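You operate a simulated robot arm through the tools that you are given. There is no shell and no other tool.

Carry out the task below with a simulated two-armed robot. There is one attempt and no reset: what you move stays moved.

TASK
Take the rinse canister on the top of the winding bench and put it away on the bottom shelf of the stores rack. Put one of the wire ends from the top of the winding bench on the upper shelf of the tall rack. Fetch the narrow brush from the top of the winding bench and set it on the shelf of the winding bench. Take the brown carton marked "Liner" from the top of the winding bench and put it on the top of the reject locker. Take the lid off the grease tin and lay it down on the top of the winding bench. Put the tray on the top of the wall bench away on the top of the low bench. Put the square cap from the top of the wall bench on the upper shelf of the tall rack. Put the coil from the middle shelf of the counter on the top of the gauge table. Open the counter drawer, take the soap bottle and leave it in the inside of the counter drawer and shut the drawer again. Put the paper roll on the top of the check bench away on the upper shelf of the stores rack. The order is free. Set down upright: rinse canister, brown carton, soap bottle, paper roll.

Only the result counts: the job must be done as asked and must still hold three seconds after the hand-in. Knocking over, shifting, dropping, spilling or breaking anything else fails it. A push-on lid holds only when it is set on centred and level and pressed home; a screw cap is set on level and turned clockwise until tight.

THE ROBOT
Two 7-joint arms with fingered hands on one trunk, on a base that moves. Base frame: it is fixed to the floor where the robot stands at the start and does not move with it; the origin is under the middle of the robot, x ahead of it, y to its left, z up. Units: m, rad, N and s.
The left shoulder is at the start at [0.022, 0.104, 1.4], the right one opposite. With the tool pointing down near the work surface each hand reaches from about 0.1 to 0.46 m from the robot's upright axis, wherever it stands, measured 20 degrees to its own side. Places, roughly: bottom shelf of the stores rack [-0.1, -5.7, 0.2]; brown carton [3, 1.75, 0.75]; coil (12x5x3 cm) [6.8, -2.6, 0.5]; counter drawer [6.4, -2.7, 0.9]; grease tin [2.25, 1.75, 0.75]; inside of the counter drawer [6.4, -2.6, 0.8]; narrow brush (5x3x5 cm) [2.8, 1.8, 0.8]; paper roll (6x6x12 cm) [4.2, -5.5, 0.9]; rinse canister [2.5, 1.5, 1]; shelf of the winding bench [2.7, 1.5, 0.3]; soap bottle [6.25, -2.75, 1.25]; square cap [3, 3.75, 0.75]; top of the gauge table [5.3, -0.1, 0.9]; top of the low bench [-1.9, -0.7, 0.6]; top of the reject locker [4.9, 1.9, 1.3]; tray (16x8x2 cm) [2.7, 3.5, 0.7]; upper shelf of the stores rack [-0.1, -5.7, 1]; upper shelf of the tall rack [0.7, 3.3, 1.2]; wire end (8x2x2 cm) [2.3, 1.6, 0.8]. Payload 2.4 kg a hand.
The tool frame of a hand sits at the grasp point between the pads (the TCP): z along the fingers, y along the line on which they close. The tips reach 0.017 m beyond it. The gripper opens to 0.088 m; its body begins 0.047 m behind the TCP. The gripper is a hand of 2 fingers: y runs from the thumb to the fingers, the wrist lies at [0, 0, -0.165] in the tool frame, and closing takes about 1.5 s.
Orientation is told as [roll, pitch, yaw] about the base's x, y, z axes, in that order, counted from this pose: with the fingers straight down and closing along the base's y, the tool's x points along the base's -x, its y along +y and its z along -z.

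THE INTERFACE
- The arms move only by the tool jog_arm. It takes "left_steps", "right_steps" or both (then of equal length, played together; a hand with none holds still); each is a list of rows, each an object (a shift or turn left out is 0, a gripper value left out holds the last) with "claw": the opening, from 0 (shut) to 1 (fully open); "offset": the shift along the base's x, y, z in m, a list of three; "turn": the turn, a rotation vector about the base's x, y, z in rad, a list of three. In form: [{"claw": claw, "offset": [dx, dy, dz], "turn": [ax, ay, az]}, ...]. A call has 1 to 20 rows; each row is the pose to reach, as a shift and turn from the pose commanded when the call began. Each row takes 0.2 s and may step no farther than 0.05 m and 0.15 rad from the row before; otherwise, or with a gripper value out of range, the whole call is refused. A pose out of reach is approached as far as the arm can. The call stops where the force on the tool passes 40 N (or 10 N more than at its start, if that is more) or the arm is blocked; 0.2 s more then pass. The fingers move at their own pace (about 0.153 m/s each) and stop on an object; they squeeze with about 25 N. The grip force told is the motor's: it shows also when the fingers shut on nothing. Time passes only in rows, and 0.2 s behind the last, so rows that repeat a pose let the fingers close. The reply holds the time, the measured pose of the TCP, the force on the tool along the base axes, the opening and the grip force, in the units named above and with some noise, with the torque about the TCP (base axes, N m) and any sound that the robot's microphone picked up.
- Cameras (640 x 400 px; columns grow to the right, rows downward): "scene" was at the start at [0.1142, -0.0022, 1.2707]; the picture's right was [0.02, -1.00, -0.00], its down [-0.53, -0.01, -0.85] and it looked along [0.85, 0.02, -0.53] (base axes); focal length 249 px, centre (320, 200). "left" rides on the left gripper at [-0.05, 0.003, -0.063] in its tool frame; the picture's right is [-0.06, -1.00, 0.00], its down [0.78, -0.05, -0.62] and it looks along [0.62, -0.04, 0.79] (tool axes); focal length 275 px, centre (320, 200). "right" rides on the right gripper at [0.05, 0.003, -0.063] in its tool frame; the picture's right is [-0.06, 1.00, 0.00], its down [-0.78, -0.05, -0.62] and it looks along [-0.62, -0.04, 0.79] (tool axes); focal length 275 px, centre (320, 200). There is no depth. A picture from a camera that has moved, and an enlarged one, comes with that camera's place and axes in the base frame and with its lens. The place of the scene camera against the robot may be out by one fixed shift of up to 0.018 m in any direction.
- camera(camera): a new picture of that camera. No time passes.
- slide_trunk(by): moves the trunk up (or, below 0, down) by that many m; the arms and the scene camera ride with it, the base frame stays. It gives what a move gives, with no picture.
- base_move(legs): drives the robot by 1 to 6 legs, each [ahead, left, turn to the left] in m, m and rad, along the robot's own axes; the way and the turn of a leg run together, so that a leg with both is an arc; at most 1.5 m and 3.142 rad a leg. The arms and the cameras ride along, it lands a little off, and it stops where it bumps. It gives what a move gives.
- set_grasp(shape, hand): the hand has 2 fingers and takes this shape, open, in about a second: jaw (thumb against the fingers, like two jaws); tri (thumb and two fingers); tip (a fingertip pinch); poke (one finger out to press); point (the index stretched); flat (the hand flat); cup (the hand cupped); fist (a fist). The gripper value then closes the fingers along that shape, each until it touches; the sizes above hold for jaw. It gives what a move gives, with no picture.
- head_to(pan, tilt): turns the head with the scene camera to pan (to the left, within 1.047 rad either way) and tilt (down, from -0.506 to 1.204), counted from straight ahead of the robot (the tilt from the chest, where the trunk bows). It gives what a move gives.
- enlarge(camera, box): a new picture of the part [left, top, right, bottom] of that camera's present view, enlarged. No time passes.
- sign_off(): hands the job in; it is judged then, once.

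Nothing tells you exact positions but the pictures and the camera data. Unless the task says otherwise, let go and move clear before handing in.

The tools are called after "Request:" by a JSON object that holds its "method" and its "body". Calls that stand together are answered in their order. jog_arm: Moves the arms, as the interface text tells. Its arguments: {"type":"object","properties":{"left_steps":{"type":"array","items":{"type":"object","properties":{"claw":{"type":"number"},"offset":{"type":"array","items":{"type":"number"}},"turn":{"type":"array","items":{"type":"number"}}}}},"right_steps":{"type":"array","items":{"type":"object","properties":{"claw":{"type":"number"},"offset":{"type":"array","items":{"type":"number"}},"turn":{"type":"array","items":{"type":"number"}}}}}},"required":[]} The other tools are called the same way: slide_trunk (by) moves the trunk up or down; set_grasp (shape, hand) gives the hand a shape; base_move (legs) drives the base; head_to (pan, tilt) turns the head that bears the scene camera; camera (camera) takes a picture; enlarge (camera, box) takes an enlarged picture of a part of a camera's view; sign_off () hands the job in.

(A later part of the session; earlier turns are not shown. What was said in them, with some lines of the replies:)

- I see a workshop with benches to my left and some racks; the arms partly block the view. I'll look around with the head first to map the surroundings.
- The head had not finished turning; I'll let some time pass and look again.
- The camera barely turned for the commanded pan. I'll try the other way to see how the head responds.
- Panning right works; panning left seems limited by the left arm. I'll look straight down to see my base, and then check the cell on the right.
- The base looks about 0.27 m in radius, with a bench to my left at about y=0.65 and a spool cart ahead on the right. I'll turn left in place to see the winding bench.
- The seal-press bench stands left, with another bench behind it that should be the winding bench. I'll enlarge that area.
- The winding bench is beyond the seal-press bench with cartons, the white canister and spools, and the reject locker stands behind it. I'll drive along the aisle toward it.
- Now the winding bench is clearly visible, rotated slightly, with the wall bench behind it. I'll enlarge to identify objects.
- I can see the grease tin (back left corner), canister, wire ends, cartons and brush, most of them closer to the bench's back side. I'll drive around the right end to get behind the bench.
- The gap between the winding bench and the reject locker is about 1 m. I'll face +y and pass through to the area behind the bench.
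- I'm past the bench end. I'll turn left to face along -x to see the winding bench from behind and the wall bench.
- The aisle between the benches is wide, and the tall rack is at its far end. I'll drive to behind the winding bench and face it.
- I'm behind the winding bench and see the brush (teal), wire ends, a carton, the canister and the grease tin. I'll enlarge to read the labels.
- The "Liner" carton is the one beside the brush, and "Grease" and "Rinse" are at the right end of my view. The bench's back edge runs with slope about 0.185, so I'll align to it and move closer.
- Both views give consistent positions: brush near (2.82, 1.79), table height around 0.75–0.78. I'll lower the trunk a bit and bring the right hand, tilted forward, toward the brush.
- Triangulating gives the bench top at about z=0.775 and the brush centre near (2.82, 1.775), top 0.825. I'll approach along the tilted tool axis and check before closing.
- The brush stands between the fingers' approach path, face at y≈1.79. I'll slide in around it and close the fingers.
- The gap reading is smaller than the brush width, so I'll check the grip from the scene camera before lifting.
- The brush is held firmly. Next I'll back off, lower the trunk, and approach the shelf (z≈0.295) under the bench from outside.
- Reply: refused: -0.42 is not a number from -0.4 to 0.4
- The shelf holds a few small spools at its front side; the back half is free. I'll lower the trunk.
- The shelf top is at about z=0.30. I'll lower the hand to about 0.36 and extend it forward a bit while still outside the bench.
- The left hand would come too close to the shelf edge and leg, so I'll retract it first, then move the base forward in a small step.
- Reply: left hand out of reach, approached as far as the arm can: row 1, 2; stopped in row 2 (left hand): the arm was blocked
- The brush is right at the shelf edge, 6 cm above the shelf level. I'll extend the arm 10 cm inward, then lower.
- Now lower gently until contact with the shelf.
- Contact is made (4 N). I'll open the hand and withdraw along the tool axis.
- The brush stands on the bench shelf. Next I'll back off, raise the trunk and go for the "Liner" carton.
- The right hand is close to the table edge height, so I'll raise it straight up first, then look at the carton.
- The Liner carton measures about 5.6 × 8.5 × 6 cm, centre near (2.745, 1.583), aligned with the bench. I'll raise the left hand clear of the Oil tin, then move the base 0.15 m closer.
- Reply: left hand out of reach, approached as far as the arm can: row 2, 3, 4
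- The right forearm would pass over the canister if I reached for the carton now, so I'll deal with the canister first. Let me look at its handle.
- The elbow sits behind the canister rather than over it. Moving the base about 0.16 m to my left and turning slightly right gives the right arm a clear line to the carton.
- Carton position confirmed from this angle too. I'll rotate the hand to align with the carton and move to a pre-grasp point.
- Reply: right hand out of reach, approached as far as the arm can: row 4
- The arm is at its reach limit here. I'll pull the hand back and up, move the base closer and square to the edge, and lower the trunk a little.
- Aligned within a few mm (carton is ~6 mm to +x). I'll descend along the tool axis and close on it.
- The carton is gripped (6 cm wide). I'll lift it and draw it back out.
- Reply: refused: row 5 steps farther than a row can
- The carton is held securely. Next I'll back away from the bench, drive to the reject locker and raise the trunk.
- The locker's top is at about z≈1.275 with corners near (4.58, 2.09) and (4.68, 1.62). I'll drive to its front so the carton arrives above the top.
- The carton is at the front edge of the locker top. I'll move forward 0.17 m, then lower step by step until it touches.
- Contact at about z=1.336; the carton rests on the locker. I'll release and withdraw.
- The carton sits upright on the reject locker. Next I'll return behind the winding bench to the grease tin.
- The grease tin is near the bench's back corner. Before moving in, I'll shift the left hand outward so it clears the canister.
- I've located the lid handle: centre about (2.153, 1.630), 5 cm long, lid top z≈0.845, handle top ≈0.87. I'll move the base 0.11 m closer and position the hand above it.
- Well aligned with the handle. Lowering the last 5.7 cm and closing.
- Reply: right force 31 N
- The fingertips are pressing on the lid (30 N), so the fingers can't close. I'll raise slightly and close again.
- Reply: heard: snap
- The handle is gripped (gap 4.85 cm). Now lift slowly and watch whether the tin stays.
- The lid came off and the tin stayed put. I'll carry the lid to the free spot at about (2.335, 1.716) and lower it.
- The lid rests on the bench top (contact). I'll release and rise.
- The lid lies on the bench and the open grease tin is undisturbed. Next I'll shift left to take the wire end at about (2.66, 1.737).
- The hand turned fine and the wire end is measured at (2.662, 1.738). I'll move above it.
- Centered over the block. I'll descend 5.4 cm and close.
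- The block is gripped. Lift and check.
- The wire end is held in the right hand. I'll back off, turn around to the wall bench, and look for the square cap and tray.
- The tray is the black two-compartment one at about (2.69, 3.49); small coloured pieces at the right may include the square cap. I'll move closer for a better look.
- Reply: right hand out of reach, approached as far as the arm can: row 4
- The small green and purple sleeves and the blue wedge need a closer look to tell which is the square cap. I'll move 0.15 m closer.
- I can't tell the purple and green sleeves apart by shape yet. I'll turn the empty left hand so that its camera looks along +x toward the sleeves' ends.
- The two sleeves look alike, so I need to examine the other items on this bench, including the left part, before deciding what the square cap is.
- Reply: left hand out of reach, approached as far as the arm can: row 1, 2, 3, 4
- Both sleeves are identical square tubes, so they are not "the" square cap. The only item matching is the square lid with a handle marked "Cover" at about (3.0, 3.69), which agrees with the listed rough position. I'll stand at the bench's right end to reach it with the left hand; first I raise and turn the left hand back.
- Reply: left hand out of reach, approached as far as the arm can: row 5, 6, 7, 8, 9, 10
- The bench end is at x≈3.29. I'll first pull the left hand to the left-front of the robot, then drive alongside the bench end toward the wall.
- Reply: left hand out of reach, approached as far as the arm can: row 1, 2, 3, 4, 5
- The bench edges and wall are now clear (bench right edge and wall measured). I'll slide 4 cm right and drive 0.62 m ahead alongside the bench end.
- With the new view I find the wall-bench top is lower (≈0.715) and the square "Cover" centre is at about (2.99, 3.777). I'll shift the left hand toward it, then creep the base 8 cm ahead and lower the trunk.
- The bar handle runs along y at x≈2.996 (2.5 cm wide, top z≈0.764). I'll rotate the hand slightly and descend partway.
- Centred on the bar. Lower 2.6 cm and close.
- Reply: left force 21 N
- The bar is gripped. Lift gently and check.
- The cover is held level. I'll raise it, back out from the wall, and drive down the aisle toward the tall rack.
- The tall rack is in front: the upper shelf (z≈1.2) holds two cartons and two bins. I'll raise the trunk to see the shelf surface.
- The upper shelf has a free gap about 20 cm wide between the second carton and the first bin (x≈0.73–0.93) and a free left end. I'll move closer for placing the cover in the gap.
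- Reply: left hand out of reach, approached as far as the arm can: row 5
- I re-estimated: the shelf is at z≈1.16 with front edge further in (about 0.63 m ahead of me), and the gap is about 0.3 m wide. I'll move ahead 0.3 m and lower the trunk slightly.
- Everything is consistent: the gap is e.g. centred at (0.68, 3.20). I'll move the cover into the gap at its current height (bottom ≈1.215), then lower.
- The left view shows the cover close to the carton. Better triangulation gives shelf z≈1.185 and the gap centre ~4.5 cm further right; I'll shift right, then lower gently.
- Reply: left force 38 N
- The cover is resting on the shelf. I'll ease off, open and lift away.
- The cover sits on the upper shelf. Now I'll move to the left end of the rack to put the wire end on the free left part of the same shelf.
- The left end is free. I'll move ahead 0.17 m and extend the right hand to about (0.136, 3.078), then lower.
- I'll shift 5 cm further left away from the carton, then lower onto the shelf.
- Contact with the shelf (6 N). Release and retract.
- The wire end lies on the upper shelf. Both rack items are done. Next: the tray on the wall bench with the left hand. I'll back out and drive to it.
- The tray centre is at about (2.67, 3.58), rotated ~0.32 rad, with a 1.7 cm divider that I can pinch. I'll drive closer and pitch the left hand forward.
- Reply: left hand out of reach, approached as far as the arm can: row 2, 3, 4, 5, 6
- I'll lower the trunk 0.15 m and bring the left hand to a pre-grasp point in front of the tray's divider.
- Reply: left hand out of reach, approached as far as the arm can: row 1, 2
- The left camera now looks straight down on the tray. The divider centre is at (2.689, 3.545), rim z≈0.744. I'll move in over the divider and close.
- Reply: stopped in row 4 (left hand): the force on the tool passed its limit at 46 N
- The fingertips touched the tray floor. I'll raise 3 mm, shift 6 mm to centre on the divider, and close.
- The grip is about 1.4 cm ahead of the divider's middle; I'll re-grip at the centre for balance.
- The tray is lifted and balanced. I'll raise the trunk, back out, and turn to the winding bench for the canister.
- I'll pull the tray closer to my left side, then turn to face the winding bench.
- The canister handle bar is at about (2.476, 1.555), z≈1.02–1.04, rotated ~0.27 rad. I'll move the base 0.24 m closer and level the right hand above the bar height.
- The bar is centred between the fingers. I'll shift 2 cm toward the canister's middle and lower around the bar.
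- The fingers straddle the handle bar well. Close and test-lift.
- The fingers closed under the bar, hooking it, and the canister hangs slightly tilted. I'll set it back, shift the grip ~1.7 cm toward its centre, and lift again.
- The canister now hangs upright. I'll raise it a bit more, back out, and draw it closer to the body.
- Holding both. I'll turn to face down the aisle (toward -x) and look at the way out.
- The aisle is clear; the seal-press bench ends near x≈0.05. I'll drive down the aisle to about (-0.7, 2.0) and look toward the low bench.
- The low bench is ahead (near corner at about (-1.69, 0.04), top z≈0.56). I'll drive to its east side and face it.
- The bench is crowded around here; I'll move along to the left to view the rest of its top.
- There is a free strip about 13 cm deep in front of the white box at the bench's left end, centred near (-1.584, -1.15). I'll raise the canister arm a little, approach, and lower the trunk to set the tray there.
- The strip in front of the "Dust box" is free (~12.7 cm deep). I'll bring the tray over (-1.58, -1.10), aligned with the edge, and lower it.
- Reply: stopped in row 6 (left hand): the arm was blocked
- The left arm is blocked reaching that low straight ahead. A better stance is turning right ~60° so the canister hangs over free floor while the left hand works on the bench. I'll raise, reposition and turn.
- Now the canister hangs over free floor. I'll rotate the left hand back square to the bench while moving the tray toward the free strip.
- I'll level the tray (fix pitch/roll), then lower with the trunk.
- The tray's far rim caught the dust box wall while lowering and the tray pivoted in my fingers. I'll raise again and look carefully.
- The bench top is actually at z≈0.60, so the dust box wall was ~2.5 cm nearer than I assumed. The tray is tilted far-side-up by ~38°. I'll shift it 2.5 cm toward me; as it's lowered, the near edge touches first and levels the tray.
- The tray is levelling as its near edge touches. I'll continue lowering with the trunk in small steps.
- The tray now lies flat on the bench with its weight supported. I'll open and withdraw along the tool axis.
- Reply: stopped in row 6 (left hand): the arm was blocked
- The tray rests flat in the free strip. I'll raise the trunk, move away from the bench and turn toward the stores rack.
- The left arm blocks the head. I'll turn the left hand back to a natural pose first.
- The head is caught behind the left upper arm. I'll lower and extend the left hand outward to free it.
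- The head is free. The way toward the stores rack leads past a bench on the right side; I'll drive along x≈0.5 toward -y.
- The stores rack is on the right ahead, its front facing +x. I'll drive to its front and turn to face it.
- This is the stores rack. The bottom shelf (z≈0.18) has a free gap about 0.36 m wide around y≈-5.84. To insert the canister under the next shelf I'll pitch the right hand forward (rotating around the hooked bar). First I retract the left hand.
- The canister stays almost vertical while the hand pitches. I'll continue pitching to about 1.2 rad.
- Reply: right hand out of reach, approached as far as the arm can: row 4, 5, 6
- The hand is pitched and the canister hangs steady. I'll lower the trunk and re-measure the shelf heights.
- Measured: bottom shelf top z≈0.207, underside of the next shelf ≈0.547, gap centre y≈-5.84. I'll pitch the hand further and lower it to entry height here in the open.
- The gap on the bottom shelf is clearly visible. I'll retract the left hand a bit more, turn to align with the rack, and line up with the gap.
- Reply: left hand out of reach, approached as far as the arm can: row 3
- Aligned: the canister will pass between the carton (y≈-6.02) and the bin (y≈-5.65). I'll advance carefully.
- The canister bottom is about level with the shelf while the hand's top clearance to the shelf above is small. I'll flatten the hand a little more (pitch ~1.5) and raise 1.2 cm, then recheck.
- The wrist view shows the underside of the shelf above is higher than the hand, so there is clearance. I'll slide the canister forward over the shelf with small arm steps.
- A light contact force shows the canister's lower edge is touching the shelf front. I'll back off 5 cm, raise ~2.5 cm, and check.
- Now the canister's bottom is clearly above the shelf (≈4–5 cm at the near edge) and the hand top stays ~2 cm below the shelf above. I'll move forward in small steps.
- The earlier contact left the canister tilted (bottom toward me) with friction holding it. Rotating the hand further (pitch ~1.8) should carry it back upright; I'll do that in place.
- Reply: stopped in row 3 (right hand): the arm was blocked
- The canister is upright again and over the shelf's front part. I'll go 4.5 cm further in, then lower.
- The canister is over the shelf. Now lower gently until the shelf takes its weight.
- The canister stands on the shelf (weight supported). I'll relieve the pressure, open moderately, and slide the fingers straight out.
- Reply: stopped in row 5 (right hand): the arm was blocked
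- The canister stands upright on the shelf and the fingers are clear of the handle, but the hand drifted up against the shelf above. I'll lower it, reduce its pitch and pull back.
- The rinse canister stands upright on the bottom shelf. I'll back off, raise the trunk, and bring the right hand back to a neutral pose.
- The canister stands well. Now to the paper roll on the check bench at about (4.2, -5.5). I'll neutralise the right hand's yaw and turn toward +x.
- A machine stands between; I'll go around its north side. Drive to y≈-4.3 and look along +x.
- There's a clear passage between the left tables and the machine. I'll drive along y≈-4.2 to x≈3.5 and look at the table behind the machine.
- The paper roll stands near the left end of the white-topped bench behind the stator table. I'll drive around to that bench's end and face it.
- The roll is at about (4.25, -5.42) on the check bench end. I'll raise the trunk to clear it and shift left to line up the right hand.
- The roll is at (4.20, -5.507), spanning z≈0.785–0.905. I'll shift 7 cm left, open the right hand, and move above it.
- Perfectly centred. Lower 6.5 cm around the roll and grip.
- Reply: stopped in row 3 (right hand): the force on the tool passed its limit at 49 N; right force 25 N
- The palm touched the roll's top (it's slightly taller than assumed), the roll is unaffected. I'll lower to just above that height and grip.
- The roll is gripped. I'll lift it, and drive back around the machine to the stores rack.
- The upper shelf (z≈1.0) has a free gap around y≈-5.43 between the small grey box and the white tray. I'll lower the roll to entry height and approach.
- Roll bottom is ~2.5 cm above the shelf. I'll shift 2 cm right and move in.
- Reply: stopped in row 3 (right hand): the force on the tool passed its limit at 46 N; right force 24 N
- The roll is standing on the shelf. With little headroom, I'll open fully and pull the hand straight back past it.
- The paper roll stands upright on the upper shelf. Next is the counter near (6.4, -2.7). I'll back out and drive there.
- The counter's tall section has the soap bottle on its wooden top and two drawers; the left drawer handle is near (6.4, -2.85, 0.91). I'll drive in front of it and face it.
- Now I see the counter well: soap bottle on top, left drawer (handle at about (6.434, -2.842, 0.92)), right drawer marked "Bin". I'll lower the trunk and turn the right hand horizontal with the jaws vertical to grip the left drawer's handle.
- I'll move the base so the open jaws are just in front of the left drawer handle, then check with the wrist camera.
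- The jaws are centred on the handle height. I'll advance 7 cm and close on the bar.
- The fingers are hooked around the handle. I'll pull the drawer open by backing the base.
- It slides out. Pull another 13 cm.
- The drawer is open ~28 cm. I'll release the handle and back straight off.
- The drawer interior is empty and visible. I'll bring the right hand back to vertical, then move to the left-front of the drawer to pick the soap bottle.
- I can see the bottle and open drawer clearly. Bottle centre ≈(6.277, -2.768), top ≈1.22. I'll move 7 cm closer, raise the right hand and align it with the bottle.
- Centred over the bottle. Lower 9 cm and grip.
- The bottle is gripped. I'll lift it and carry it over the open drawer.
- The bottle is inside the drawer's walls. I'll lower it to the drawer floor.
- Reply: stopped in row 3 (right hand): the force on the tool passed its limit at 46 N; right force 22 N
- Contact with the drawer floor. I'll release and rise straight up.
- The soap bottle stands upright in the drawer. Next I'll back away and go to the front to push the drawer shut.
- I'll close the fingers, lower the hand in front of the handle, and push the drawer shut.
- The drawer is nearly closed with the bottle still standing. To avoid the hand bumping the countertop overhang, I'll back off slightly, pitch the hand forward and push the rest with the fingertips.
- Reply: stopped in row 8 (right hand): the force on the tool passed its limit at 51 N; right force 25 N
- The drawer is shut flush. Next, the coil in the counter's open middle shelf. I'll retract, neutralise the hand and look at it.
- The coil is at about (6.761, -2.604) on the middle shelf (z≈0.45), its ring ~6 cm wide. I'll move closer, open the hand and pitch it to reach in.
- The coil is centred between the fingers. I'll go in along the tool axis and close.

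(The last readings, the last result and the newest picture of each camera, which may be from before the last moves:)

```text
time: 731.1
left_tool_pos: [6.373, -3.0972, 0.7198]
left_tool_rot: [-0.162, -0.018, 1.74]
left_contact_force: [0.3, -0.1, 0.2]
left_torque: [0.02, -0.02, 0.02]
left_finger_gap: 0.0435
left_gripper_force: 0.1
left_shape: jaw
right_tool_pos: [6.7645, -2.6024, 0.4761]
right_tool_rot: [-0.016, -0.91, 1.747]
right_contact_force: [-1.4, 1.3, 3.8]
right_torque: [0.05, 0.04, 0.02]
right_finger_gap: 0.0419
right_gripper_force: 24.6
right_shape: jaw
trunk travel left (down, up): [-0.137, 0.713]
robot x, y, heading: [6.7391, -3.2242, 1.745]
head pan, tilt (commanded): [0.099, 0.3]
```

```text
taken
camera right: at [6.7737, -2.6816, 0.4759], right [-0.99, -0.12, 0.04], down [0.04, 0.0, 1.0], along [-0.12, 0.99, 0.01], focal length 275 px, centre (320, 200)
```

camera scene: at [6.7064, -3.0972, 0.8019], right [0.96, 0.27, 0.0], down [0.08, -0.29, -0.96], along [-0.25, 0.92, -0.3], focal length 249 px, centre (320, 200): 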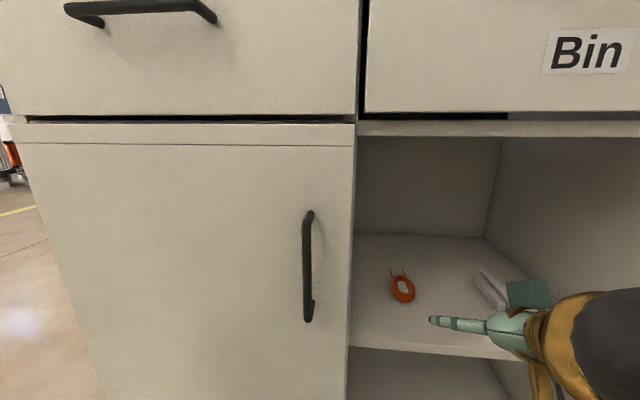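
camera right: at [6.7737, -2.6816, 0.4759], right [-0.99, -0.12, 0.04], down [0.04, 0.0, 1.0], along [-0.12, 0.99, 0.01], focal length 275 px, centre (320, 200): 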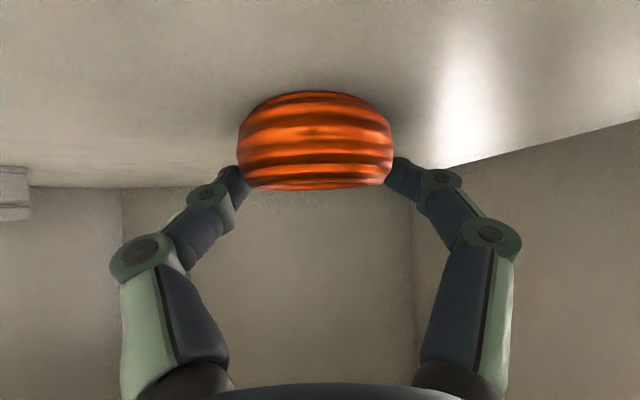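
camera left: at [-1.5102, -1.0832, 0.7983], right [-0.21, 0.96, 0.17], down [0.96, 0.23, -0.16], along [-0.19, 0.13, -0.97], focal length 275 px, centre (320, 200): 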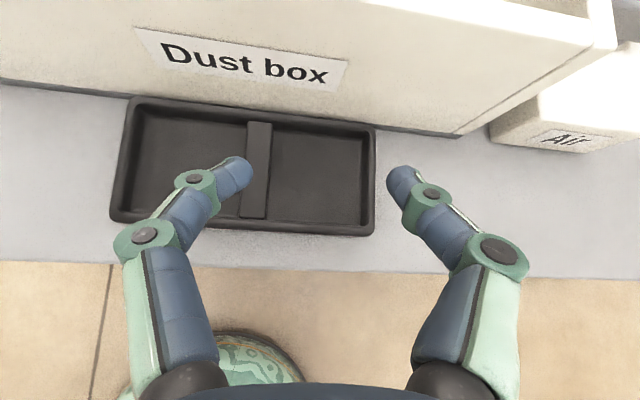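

The coil is gripped. Lift and pull it out of the shelf.

Request:
{"method": "jog_arm", "body": {"right_steps": [{"offset": [0, 0, 0.015]}, {"offset": [0.001, -0.005, 0.04]}, {"offset": [0.008, -0.045, 0.05]}, {"offset": [0.015, -0.085, 0.055]}, {"offset": [0.022, -0.125, 0.06]}, {"offset": [0.03, -0.17, 0.06]}, {"offset": [0.037, -0.21, 0.06]}]}}

Request:
{"method": "camera", "body": {"camera": "right"}}

Request:
{"method": "base_move", "body": {"legs": [[-0.4, 0, 0]]}}

Request:
{"method": "slide_trunk", "body": {"by": 0.4}}

Request:
{"method": "camera", "body": {"camera": "scene"}}

```text
time: 732.7
left_tool_pos: [6.3742, -3.0965, 0.7202]
left_tool_rot: [-0.163, -0.019, 1.741]
left_contact_force: [0.1, -0.1, 0.3]
left_torque: [-0.02, 0.01, -0.02]
left_finger_gap: 0.0438
left_gripper_force: 0.0
left_shape: jaw
right_tool_pos: [6.8035, -2.8134, 0.5362]
right_tool_rot: [-0.018, -0.912, 1.745]
right_contact_force: [-0.2, 0.3, -1.6]
right_torque: [0.0, 0.01, 0.01]
right_finger_gap: 0.042
right_gripper_force: 25.7
right_shape: jaw
trunk travel left (down, up): [-0.137, 0.713]
robot x, y, heading: [6.7407, -3.2248, 1.743]
head pan, tilt (commanded): [0.099, 0.3]
```

```text
taken
camera right: at [6.813, -2.8926, 0.5367], right [-0.99, -0.12, 0.04], down [0.04, 0.0, 1.0], along [-0.12, 0.99, 0.01], focal length 275 px, centre (320, 200)
```

right: 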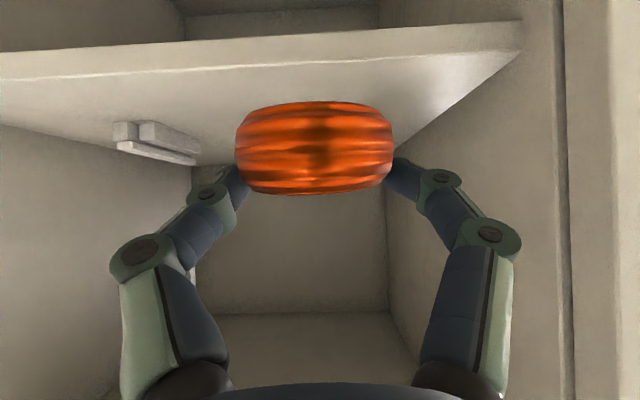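

```text
time: 735.2
left_tool_pos: [6.4405, -3.4912, 0.7207]
left_tool_rot: [-0.162, -0.019, 1.749]
left_contact_force: [-0.2, -0.5, 0.3]
left_torque: [-0.01, 0.01, -0.02]
left_finger_gap: 0.0438
left_gripper_force: 0.1
left_shape: jaw
right_tool_pos: [6.8684, -3.2031, 0.5362]
right_tool_rot: [-0.017, -0.911, 1.757]
right_contact_force: [1.0, -0.7, -1.3]
right_torque: [0.0, 0.02, -0.01]
right_finger_gap: 0.0419
right_gripper_force: 25.2
right_shape: jaw
trunk travel left (down, up): [-0.137, 0.713]
robot x, y, heading: [6.8096, -3.612, 1.748]
head pan, tilt (commanded): [0.099, 0.3]
```

```text
time: 739.0
left_tool_pos: [6.4413, -3.4912, 1.1191]
left_tool_rot: [-0.161, -0.02, 1.75]
left_contact_force: [0.3, -0.6, 0.4]
left_torque: [0.0, -0.02, -0.01]
left_finger_gap: 0.044
left_gripper_force: 0.2
left_shape: jaw
right_tool_pos: [6.8671, -3.2031, 0.9363]
right_tool_rot: [-0.018, -0.911, 1.756]
right_contact_force: [-0.3, 0.6, -1.0]
right_torque: [-0.02, -0.02, -0.02]
right_finger_gap: 0.042
right_gripper_force: 25.8
right_shape: jaw
trunk travel left (down, up): [-0.537, 0.313]
robot x, y, heading: [6.8097, -3.6129, 1.748]
head pan, tilt (commanded): [0.099, 0.3]
```

```text
taken
camera scene: at [6.7767, -3.5013, 1.202], right [0.96, 0.28, 0.0], down [0.08, -0.28, -0.96], along [-0.26, 0.92, -0.3], focal length 249 px, centre (320, 200)
```

scene: 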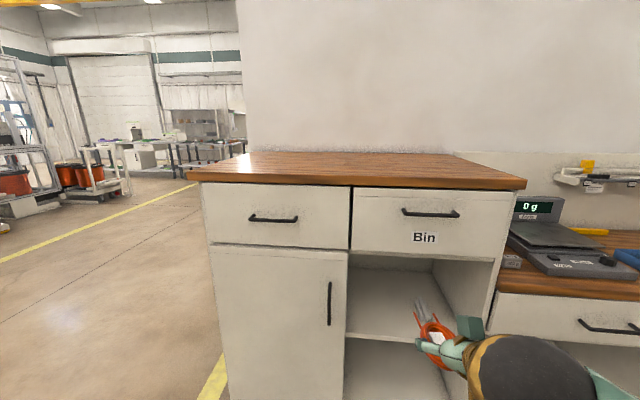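

The coil is held. Now to the gauge table near (5.3, -0.1). I'll drive around the wall toward it.

Request:
{"method": "base_move", "body": {"legs": [[0.343, 0.756, 0], [0.343, 0.756, 0], [0.786, 0.16, 0], [0.786, 0.16, 0]]}}

Request:
{"method": "head_to", "body": {"pan": -0.1, "tilt": 0.35}}

Request:
{"method": "camera", "body": {"camera": "scene"}}

```text
time: 755.2
left_tool_pos: [4.236, -1.6044, 1.1188]
left_tool_rot: [-0.162, -0.019, 1.738]
left_contact_force: [1.0, 0.0, 0.0]
left_torque: [-0.01, 0.01, 0.01]
left_finger_gap: 0.0441
left_gripper_force: 0.0
left_shape: jaw
right_tool_pos: [4.6672, -1.3216, 0.9359]
right_tool_rot: [-0.018, -0.911, 1.746]
right_contact_force: [0.2, -0.5, -0.9]
right_torque: [0.0, 0.02, -0.01]
right_finger_gap: 0.0418
right_gripper_force: 25.1
right_shape: jaw
trunk travel left (down, up): [-0.537, 0.313]
robot x, y, heading: [4.607, -1.7316, 1.736]
head pan, tilt (commanded): [0.099, 0.3]
```

```text
time: 756.0
left_tool_pos: [4.2364, -1.6053, 1.1184]
left_tool_rot: [-0.163, -0.02, 1.739]
left_contact_force: [-0.8, 0.0, 0.4]
left_torque: [0.01, -0.02, 0.0]
left_finger_gap: 0.044
left_gripper_force: 0.0
left_shape: jaw
right_tool_pos: [4.668, -1.321, 0.9355]
right_tool_rot: [-0.017, -0.911, 1.745]
right_contact_force: [-0.1, -0.4, -2.1]
right_torque: [-0.05, 0.0, -0.01]
right_finger_gap: 0.0418
right_gripper_force: 24.8
right_shape: jaw
trunk travel left (down, up): [-0.537, 0.313]
robot x, y, heading: [4.6036, -1.7311, 1.74]
head pan, tilt (commanded): [-0.099, 0.351]
```

```text
taken
camera scene: at [4.5913, -1.6159, 1.1974], right [1.0, 0.07, 0.0], down [0.02, -0.34, -0.94], along [-0.07, 0.94, -0.34], focal length 249 px, centre (320, 200)
```

scene: 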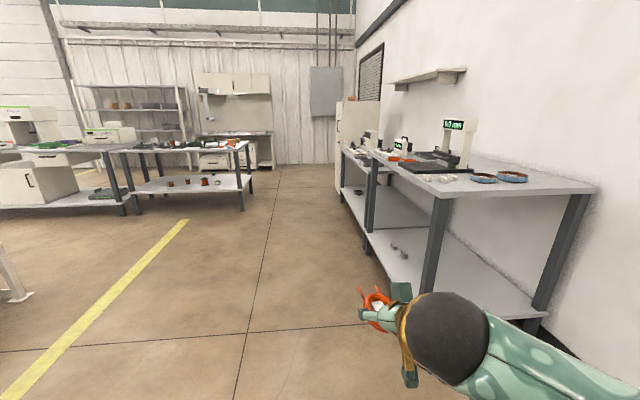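

The gauge table's near end is free at its corner, in front of some tins. I'll approach that end.

Request:
{"method": "base_move", "body": {"legs": [[0.55, -0.654, 0.02]]}}

Request:
{"method": "slide_trunk", "body": {"by": 0.15}}

Request:
{"method": "head_to", "body": {"pan": -0.1, "tilt": 0.6}}

Request:
{"method": "camera", "body": {"camera": "scene"}}

Request:
{"method": "camera", "body": {"camera": "right"}}

```text
time: 760.5
left_tool_pos: [4.7773, -0.9639, 1.1197]
left_tool_rot: [-0.164, -0.02, 1.774]
left_contact_force: [0.7, -0.5, 0.3]
left_torque: [-0.04, -0.02, -0.02]
left_finger_gap: 0.0439
left_gripper_force: 0.0
left_shape: jaw
right_tool_pos: [5.1988, -0.6676, 0.9376]
right_tool_rot: [-0.015, -0.911, 1.778]
right_contact_force: [0.3, 0.3, -1.4]
right_torque: [-0.04, 0.01, 0.0]
right_finger_gap: 0.0419
right_gripper_force: 24.4
right_shape: jaw
trunk travel left (down, up): [-0.537, 0.313]
robot x, y, heading: [5.1483, -1.0795, 1.773]
head pan, tilt (commanded): [-0.099, 0.351]
```

```text
time: 762.2
left_tool_pos: [4.7786, -0.9626, 1.2688]
left_tool_rot: [-0.163, -0.019, 1.773]
left_contact_force: [-0.3, 0.0, 0.2]
left_torque: [0.0, -0.01, -0.03]
left_finger_gap: 0.0435
left_gripper_force: 0.1
left_shape: jaw
right_tool_pos: [5.1983, -0.6671, 1.0875]
right_tool_rot: [-0.019, -0.912, 1.779]
right_contact_force: [0.3, 0.0, -1.6]
right_torque: [-0.02, 0.02, -0.01]
right_finger_gap: 0.0418
right_gripper_force: 25.2
right_shape: jaw
trunk travel left (down, up): [-0.687, 0.163]
robot x, y, heading: [5.1455, -1.0781, 1.776]
head pan, tilt (commanded): [-0.099, 0.351]
```

```text
time: 763.0
left_tool_pos: [4.778, -0.9636, 1.2703]
left_tool_rot: [-0.163, -0.018, 1.772]
left_contact_force: [0.6, -0.3, 0.3]
left_torque: [0.01, 0.0, -0.01]
left_finger_gap: 0.0439
left_gripper_force: 0.1
left_shape: jaw
right_tool_pos: [5.1993, -0.6672, 1.0864]
right_tool_rot: [-0.019, -0.912, 1.779]
right_contact_force: [-0.4, 0.1, -1.5]
right_torque: [-0.02, -0.01, 0.01]
right_finger_gap: 0.042
right_gripper_force: 25.1
right_shape: jaw
trunk travel left (down, up): [-0.687, 0.163]
robot x, y, heading: [5.1509, -1.0776, 1.774]
head pan, tilt (commanded): [-0.099, 0.6]
```

```text
taken
camera scene: at [5.1332, -0.9688, 1.325], right [0.99, 0.1, 0.0], down [0.06, -0.56, -0.83], along [-0.08, 0.82, -0.56], focal length 249 px, centre (320, 200)
```

scene: 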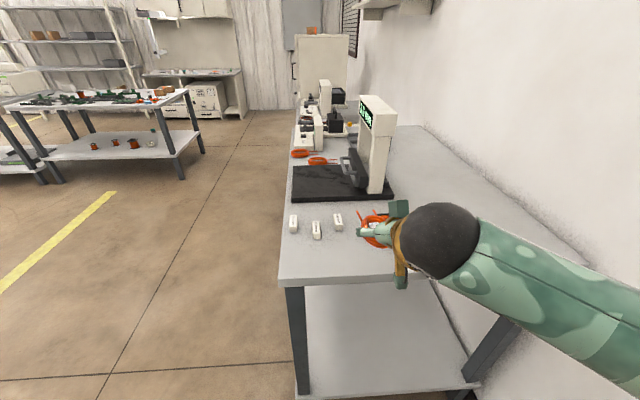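

```text
taken
camera right: at [5.2116, -0.7457, 1.0866], right [-0.99, -0.16, 0.04], down [0.04, 0.0, 1.0], along [-0.15, 0.99, 0.01], focal length 275 px, centre (320, 200)
```

right: 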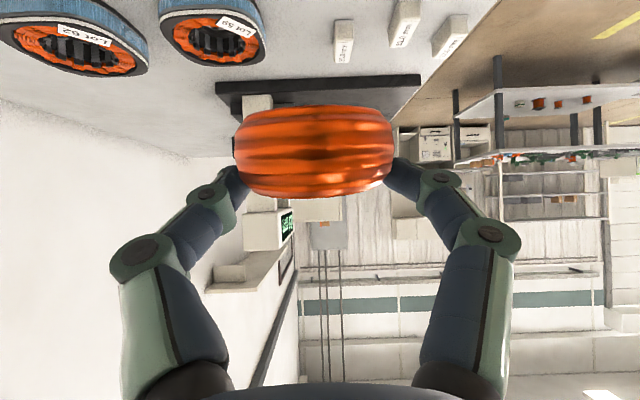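

The near strip of the table is free; between a small white box (x≈5.13) and a stator (x≈5.22) there's room for the coil's leads at x≈5.18. I'll position the coil above (5.18, -0.548) and lower it.

Request:
{"method": "jog_arm", "body": {"right_steps": [{"offset": [-0.006, 0.04, 0]}, {"offset": [-0.013, 0.08, 0]}, {"offset": [-0.019, 0.119, 0]}]}}

Request:
{"method": "slide_trunk", "body": {"by": -0.14}}

Request:
{"method": "camera", "body": {"camera": "scene"}}

Request:
{"method": "camera", "body": {"camera": "right"}}

```text
time: 763.8
left_tool_pos: [4.777, -0.9632, 1.2694]
left_tool_rot: [-0.163, -0.018, 1.772]
left_contact_force: [-0.5, 0.0, 0.1]
left_torque: [0.0, 0.01, -0.02]
left_finger_gap: 0.044
left_gripper_force: 0.1
left_shape: jaw
right_tool_pos: [5.18, -0.549, 1.0873]
right_tool_rot: [-0.017, -0.911, 1.779]
right_contact_force: [0.2, 0.0, -3.2]
right_torque: [-0.04, -0.01, -0.01]
right_finger_gap: 0.0419
right_gripper_force: 25.5
right_shape: jaw
trunk travel left (down, up): [-0.687, 0.163]
robot x, y, heading: [5.1484, -1.0807, 1.773]
head pan, tilt (commanded): [-0.099, 0.6]
```

```text
time: 765.5
left_tool_pos: [4.7779, -0.9632, 1.1291]
left_tool_rot: [-0.162, -0.02, 1.773]
left_contact_force: [0.2, -0.1, -0.1]
left_torque: [0.0, 0.01, 0.0]
left_finger_gap: 0.044
left_gripper_force: 0.1
left_shape: jaw
right_tool_pos: [5.1799, -0.5476, 0.9464]
right_tool_rot: [-0.018, -0.911, 1.778]
right_contact_force: [-0.1, 0.3, -1.1]
right_torque: [-0.02, 0.0, -0.02]
right_finger_gap: 0.0422
right_gripper_force: 24.7
right_shape: jaw
trunk travel left (down, up): [-0.547, 0.303]
robot x, y, heading: [5.1506, -1.0815, 1.771]
head pan, tilt (commanded): [-0.099, 0.6]
```

```text
taken
camera scene: at [5.1331, -0.9679, 1.1847], right [0.99, 0.1, 0.0], down [0.06, -0.56, -0.82], along [-0.08, 0.82, -0.57], focal length 249 px, centre (320, 200)
```

scene: 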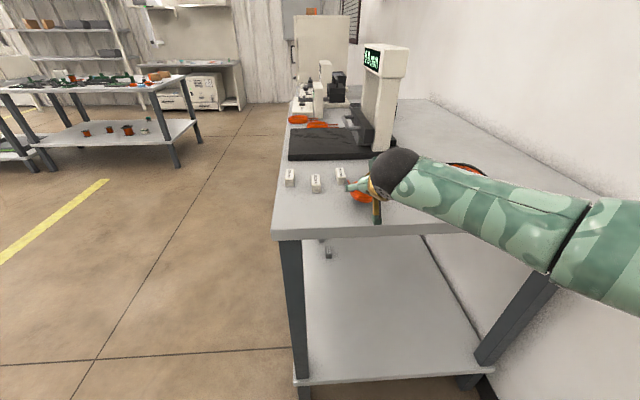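

```text
taken
camera right: at [5.1926, -0.6266, 0.9468], right [-0.99, -0.16, 0.04], down [0.04, 0.0, 1.0], along [-0.16, 0.99, 0.01], focal length 275 px, centre (320, 200)
```

right: 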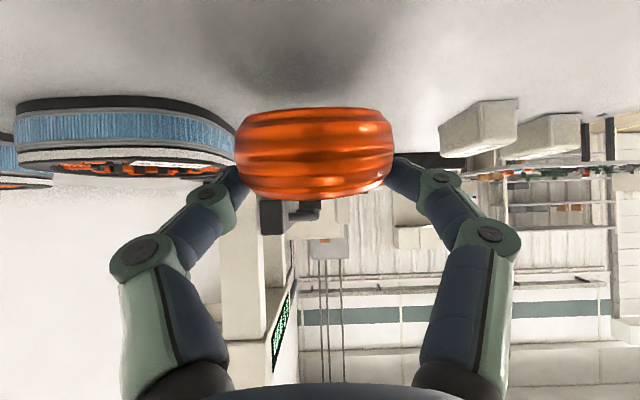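

Request:
{"method": "jog_arm", "body": {"right_steps": [{"offset": [0, 0, -0.012]}, {"offset": [0, 0, -0.022]}, {"offset": [0, 0, -0.028]}]}}

Request:
{"method": "camera", "body": {"camera": "right"}}

```text
time: 766.3
left_tool_pos: [4.7786, -0.9651, 1.1297]
left_tool_rot: [-0.161, -0.021, 1.773]
left_contact_force: [-0.1, -0.8, -0.3]
left_torque: [0.02, 0.02, 0.01]
left_finger_gap: 0.0437
left_gripper_force: 0.1
left_shape: jaw
right_tool_pos: [5.1778, -0.5483, 0.9227]
right_tool_rot: [-0.014, -0.921, 1.779]
right_contact_force: [1.1, 1.8, 25.6]
right_torque: [0.29, -0.12, -0.04]
right_finger_gap: 0.0421
right_gripper_force: 25.0
right_shape: jaw
trunk travel left (down, up): [-0.547, 0.303]
robot x, y, heading: [5.1483, -1.0765, 1.773]
head pan, tilt (commanded): [-0.099, 0.6]
```

```text
taken
camera right: at [5.192, -0.627, 0.9221], right [-0.99, -0.16, 0.04], down [0.04, -0.01, 1.0], along [-0.16, 0.99, 0.02], focal length 275 px, centre (320, 200)
```

right: 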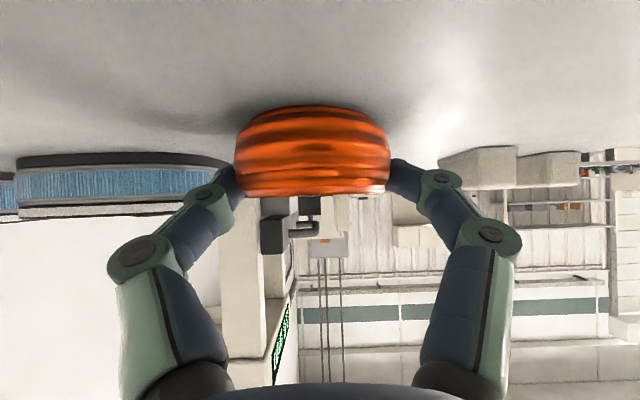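

The coil rests on the table. I'll ease off, open and withdraw along the tool axis.

Request:
{"method": "jog_arm", "body": {"right_steps": [{"offset": [0, 0, 0.004], "claw": 0.65}, {"offset": [0, 0, 0.004], "claw": 0.75}, {"offset": [0, 0, 0.004], "claw": 0.75}, {"offset": [0.003, -0.016, 0.014], "claw": 0.75}, {"offset": [0.007, -0.039, 0.033], "claw": 0.75}, {"offset": [0.013, -0.07, 0.06], "claw": 0.75}, {"offset": [0.02, -0.1, 0.09], "claw": 0.75}]}}

Request:
{"method": "camera", "body": {"camera": "right"}}

Request:
{"method": "camera", "body": {"camera": "scene"}}

```text
time: 767.9
left_tool_pos: [4.7784, -0.9648, 1.1289]
left_tool_rot: [-0.163, -0.019, 1.774]
left_contact_force: [0.2, -0.5, 0.3]
left_torque: [0.01, -0.01, -0.02]
left_finger_gap: 0.0439
left_gripper_force: 0.1
left_shape: jaw
right_tool_pos: [5.2018, -0.6479, 1.0088]
right_tool_rot: [-0.018, -0.91, 1.778]
right_contact_force: [-0.6, -1.4, 0.0]
right_torque: [0.02, 0.0, -0.03]
right_finger_gap: 0.0659
right_gripper_force: 0.1
right_shape: jaw
trunk travel left (down, up): [-0.547, 0.303]
robot x, y, heading: [5.1525, -1.0798, 1.774]
head pan, tilt (commanded): [-0.099, 0.6]
```

```text
taken
camera right: at [5.2154, -0.7266, 1.0085], right [-0.99, -0.15, 0.04], down [0.04, 0.0, 1.0], along [-0.15, 0.99, 0.01], focal length 275 px, centre (320, 200)
```

right: 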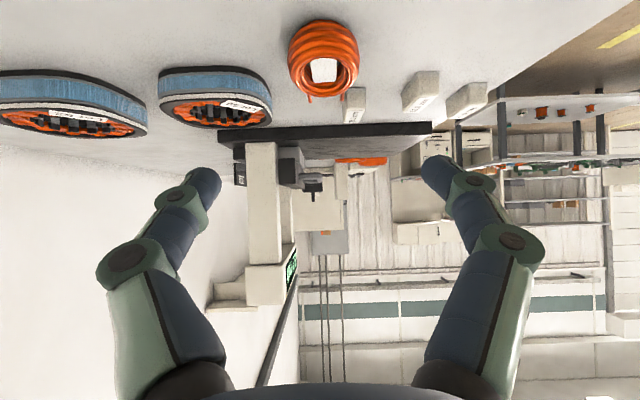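

```text
taken
camera scene: at [5.1332, -0.9682, 1.1847], right [0.99, 0.1, 0.0], down [0.06, -0.56, -0.83], along [-0.08, 0.82, -0.56], focal length 249 px, centre (320, 200)
```

scene: 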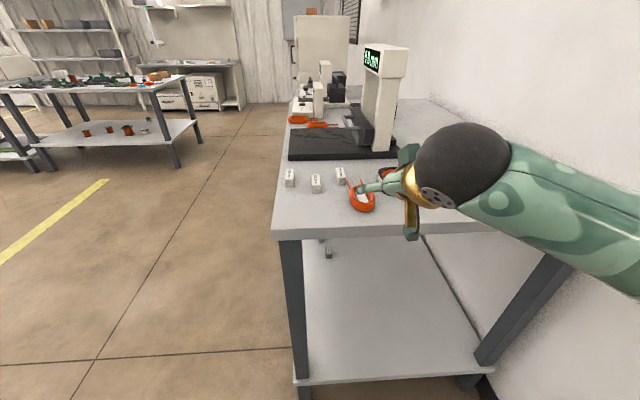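

Request:
{"method": "enlarge", "body": {"camera": "right", "box": [260, 0, 460, 130]}}

Request:
{"method": "enlarge", "body": {"camera": "scene", "box": [270, 150, 420, 240]}}

```text
3.08 times, centred on (360, 65) of right
camera zoom: at [5.2154, -0.7266, 1.0085], right [-0.99, -0.15, 0.04], down [0.04, 0.0, 1.0], along [-0.15, 0.99, 0.01], focal length 847 px, centre (197, 615)
```

zoom: 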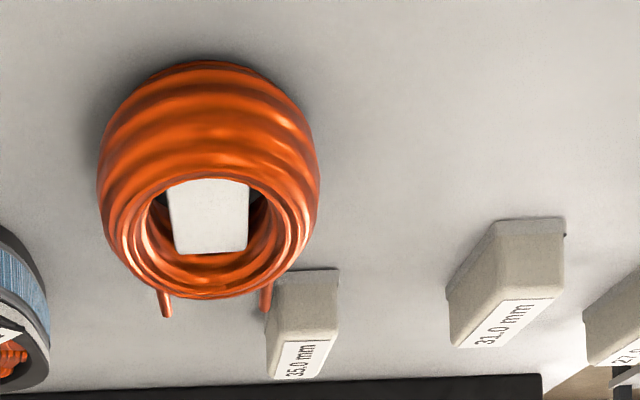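

```text
4.27 times, centred on (345, 195) of scene
camera zoom: at [5.1332, -0.9682, 1.1847], right [0.99, 0.1, 0.0], down [0.06, -0.56, -0.83], along [-0.08, 0.82, -0.56], focal length 1063 px, centre (213, 221)
```

zoom: 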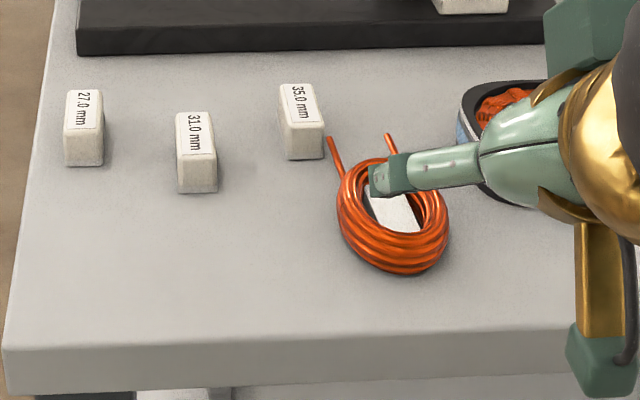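

The coil lies on the gauge table and the gauge blocks are where they were. All ten jobs are done; I'll move clear of the table before handing in and take one last look.

Request:
{"method": "base_move", "body": {"legs": [[-0.5, 0, 0]]}}

Request:
{"method": "head_to", "body": {"pan": 0.0, "tilt": 0.3}}

Request:
{"method": "camera", "body": {"camera": "scene"}}

```text
time: 770.8
left_tool_pos: [4.8772, -1.4476, 1.1299]
left_tool_rot: [-0.16, -0.022, 1.772]
left_contact_force: [0.3, -0.7, -0.1]
left_torque: [-0.02, 0.0, 0.01]
left_finger_gap: 0.0437
left_gripper_force: 0.1
left_shape: jaw
right_tool_pos: [5.3017, -1.1308, 1.0087]
right_tool_rot: [-0.017, -0.911, 1.777]
right_contact_force: [0.7, 0.6, 0.1]
right_torque: [-0.02, -0.03, 0.01]
right_finger_gap: 0.0658
right_gripper_force: 0.1
right_shape: jaw
trunk travel left (down, up): [-0.547, 0.303]
robot x, y, heading: [5.2473, -1.5639, 1.774]
head pan, tilt (commanded): [-0.099, 0.6]
```

```text
time: 771.6
left_tool_pos: [4.877, -1.4473, 1.1298]
left_tool_rot: [-0.162, -0.019, 1.772]
left_contact_force: [-0.5, -0.3, -0.4]
left_torque: [-0.01, 0.01, 0.01]
left_finger_gap: 0.0437
left_gripper_force: 0.0
left_shape: jaw
right_tool_pos: [5.3018, -1.1309, 1.0086]
right_tool_rot: [-0.019, -0.911, 1.776]
right_contact_force: [0.7, 0.0, -0.6]
right_torque: [0.02, 0.01, 0.03]
right_finger_gap: 0.066
right_gripper_force: 0.1
right_shape: jaw
trunk travel left (down, up): [-0.547, 0.303]
robot x, y, heading: [5.2454, -1.5624, 1.772]
head pan, tilt (commanded): [0.0, 0.3]
```

```text
taken
camera scene: at [5.2223, -1.4481, 1.2121], right [0.98, 0.2, 0.0], down [0.06, -0.29, -0.95], along [-0.19, 0.94, -0.3], focal length 249 px, centre (320, 200)
```

scene: 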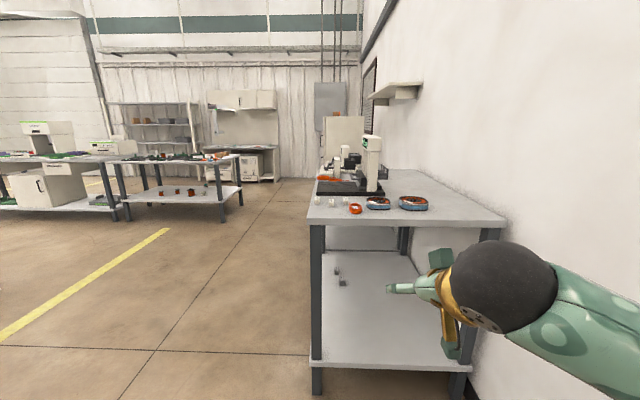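

The coil rests on the gauge table, the carton is visible on top of the reject locker, and both hands are empty and clear. I'm handing in the job.

Request:
{"method": "sign_off", "body": {}}

```text
The job is handed in.
```

All ten items are placed where you asked, the counter drawer is shut again, and I have signed the job off. My hands were empty and clear at hand-in, and I had no result from the judging when I finished.

- **Rinse canister:** upright near the front edge of the bottom shelf of the stores rack.
- **Wire end:** at the left end of the upper shelf of the tall rack.
- **Narrow brush:** standing on the shelf of the winding bench.
- **"Liner" carton:** upright on top of the reject locker.
- **Grease tin lid:** taken off and laid flat on the winding bench, with the tin still in place.
- **Tray:** on the top of the low bench, in front of the dust box. It caught the dust box wall on the way down and turned in my fingers, but I levelled it before letting go. I measured no clear shift in the dust box.
- **Square cap:** on the upper shelf of the tall rack.
- **Coil:** on the near edge of the gauge table. One of its leads lies very close to the 35.0 mm gauge block, which did not move by any amount I could measure.
- **Soap bottle:** upright in the counter drawer, which I pushed fully shut.
- **Paper roll:** upright on the upper shelf of the stores rack.

**Least certain:** nothing on the wall bench was labelled "square cap". I took it to be the square lid marked "Cover", because its position matched the one you gave. If the cap was something else, that item is wrong and the cover has been moved.
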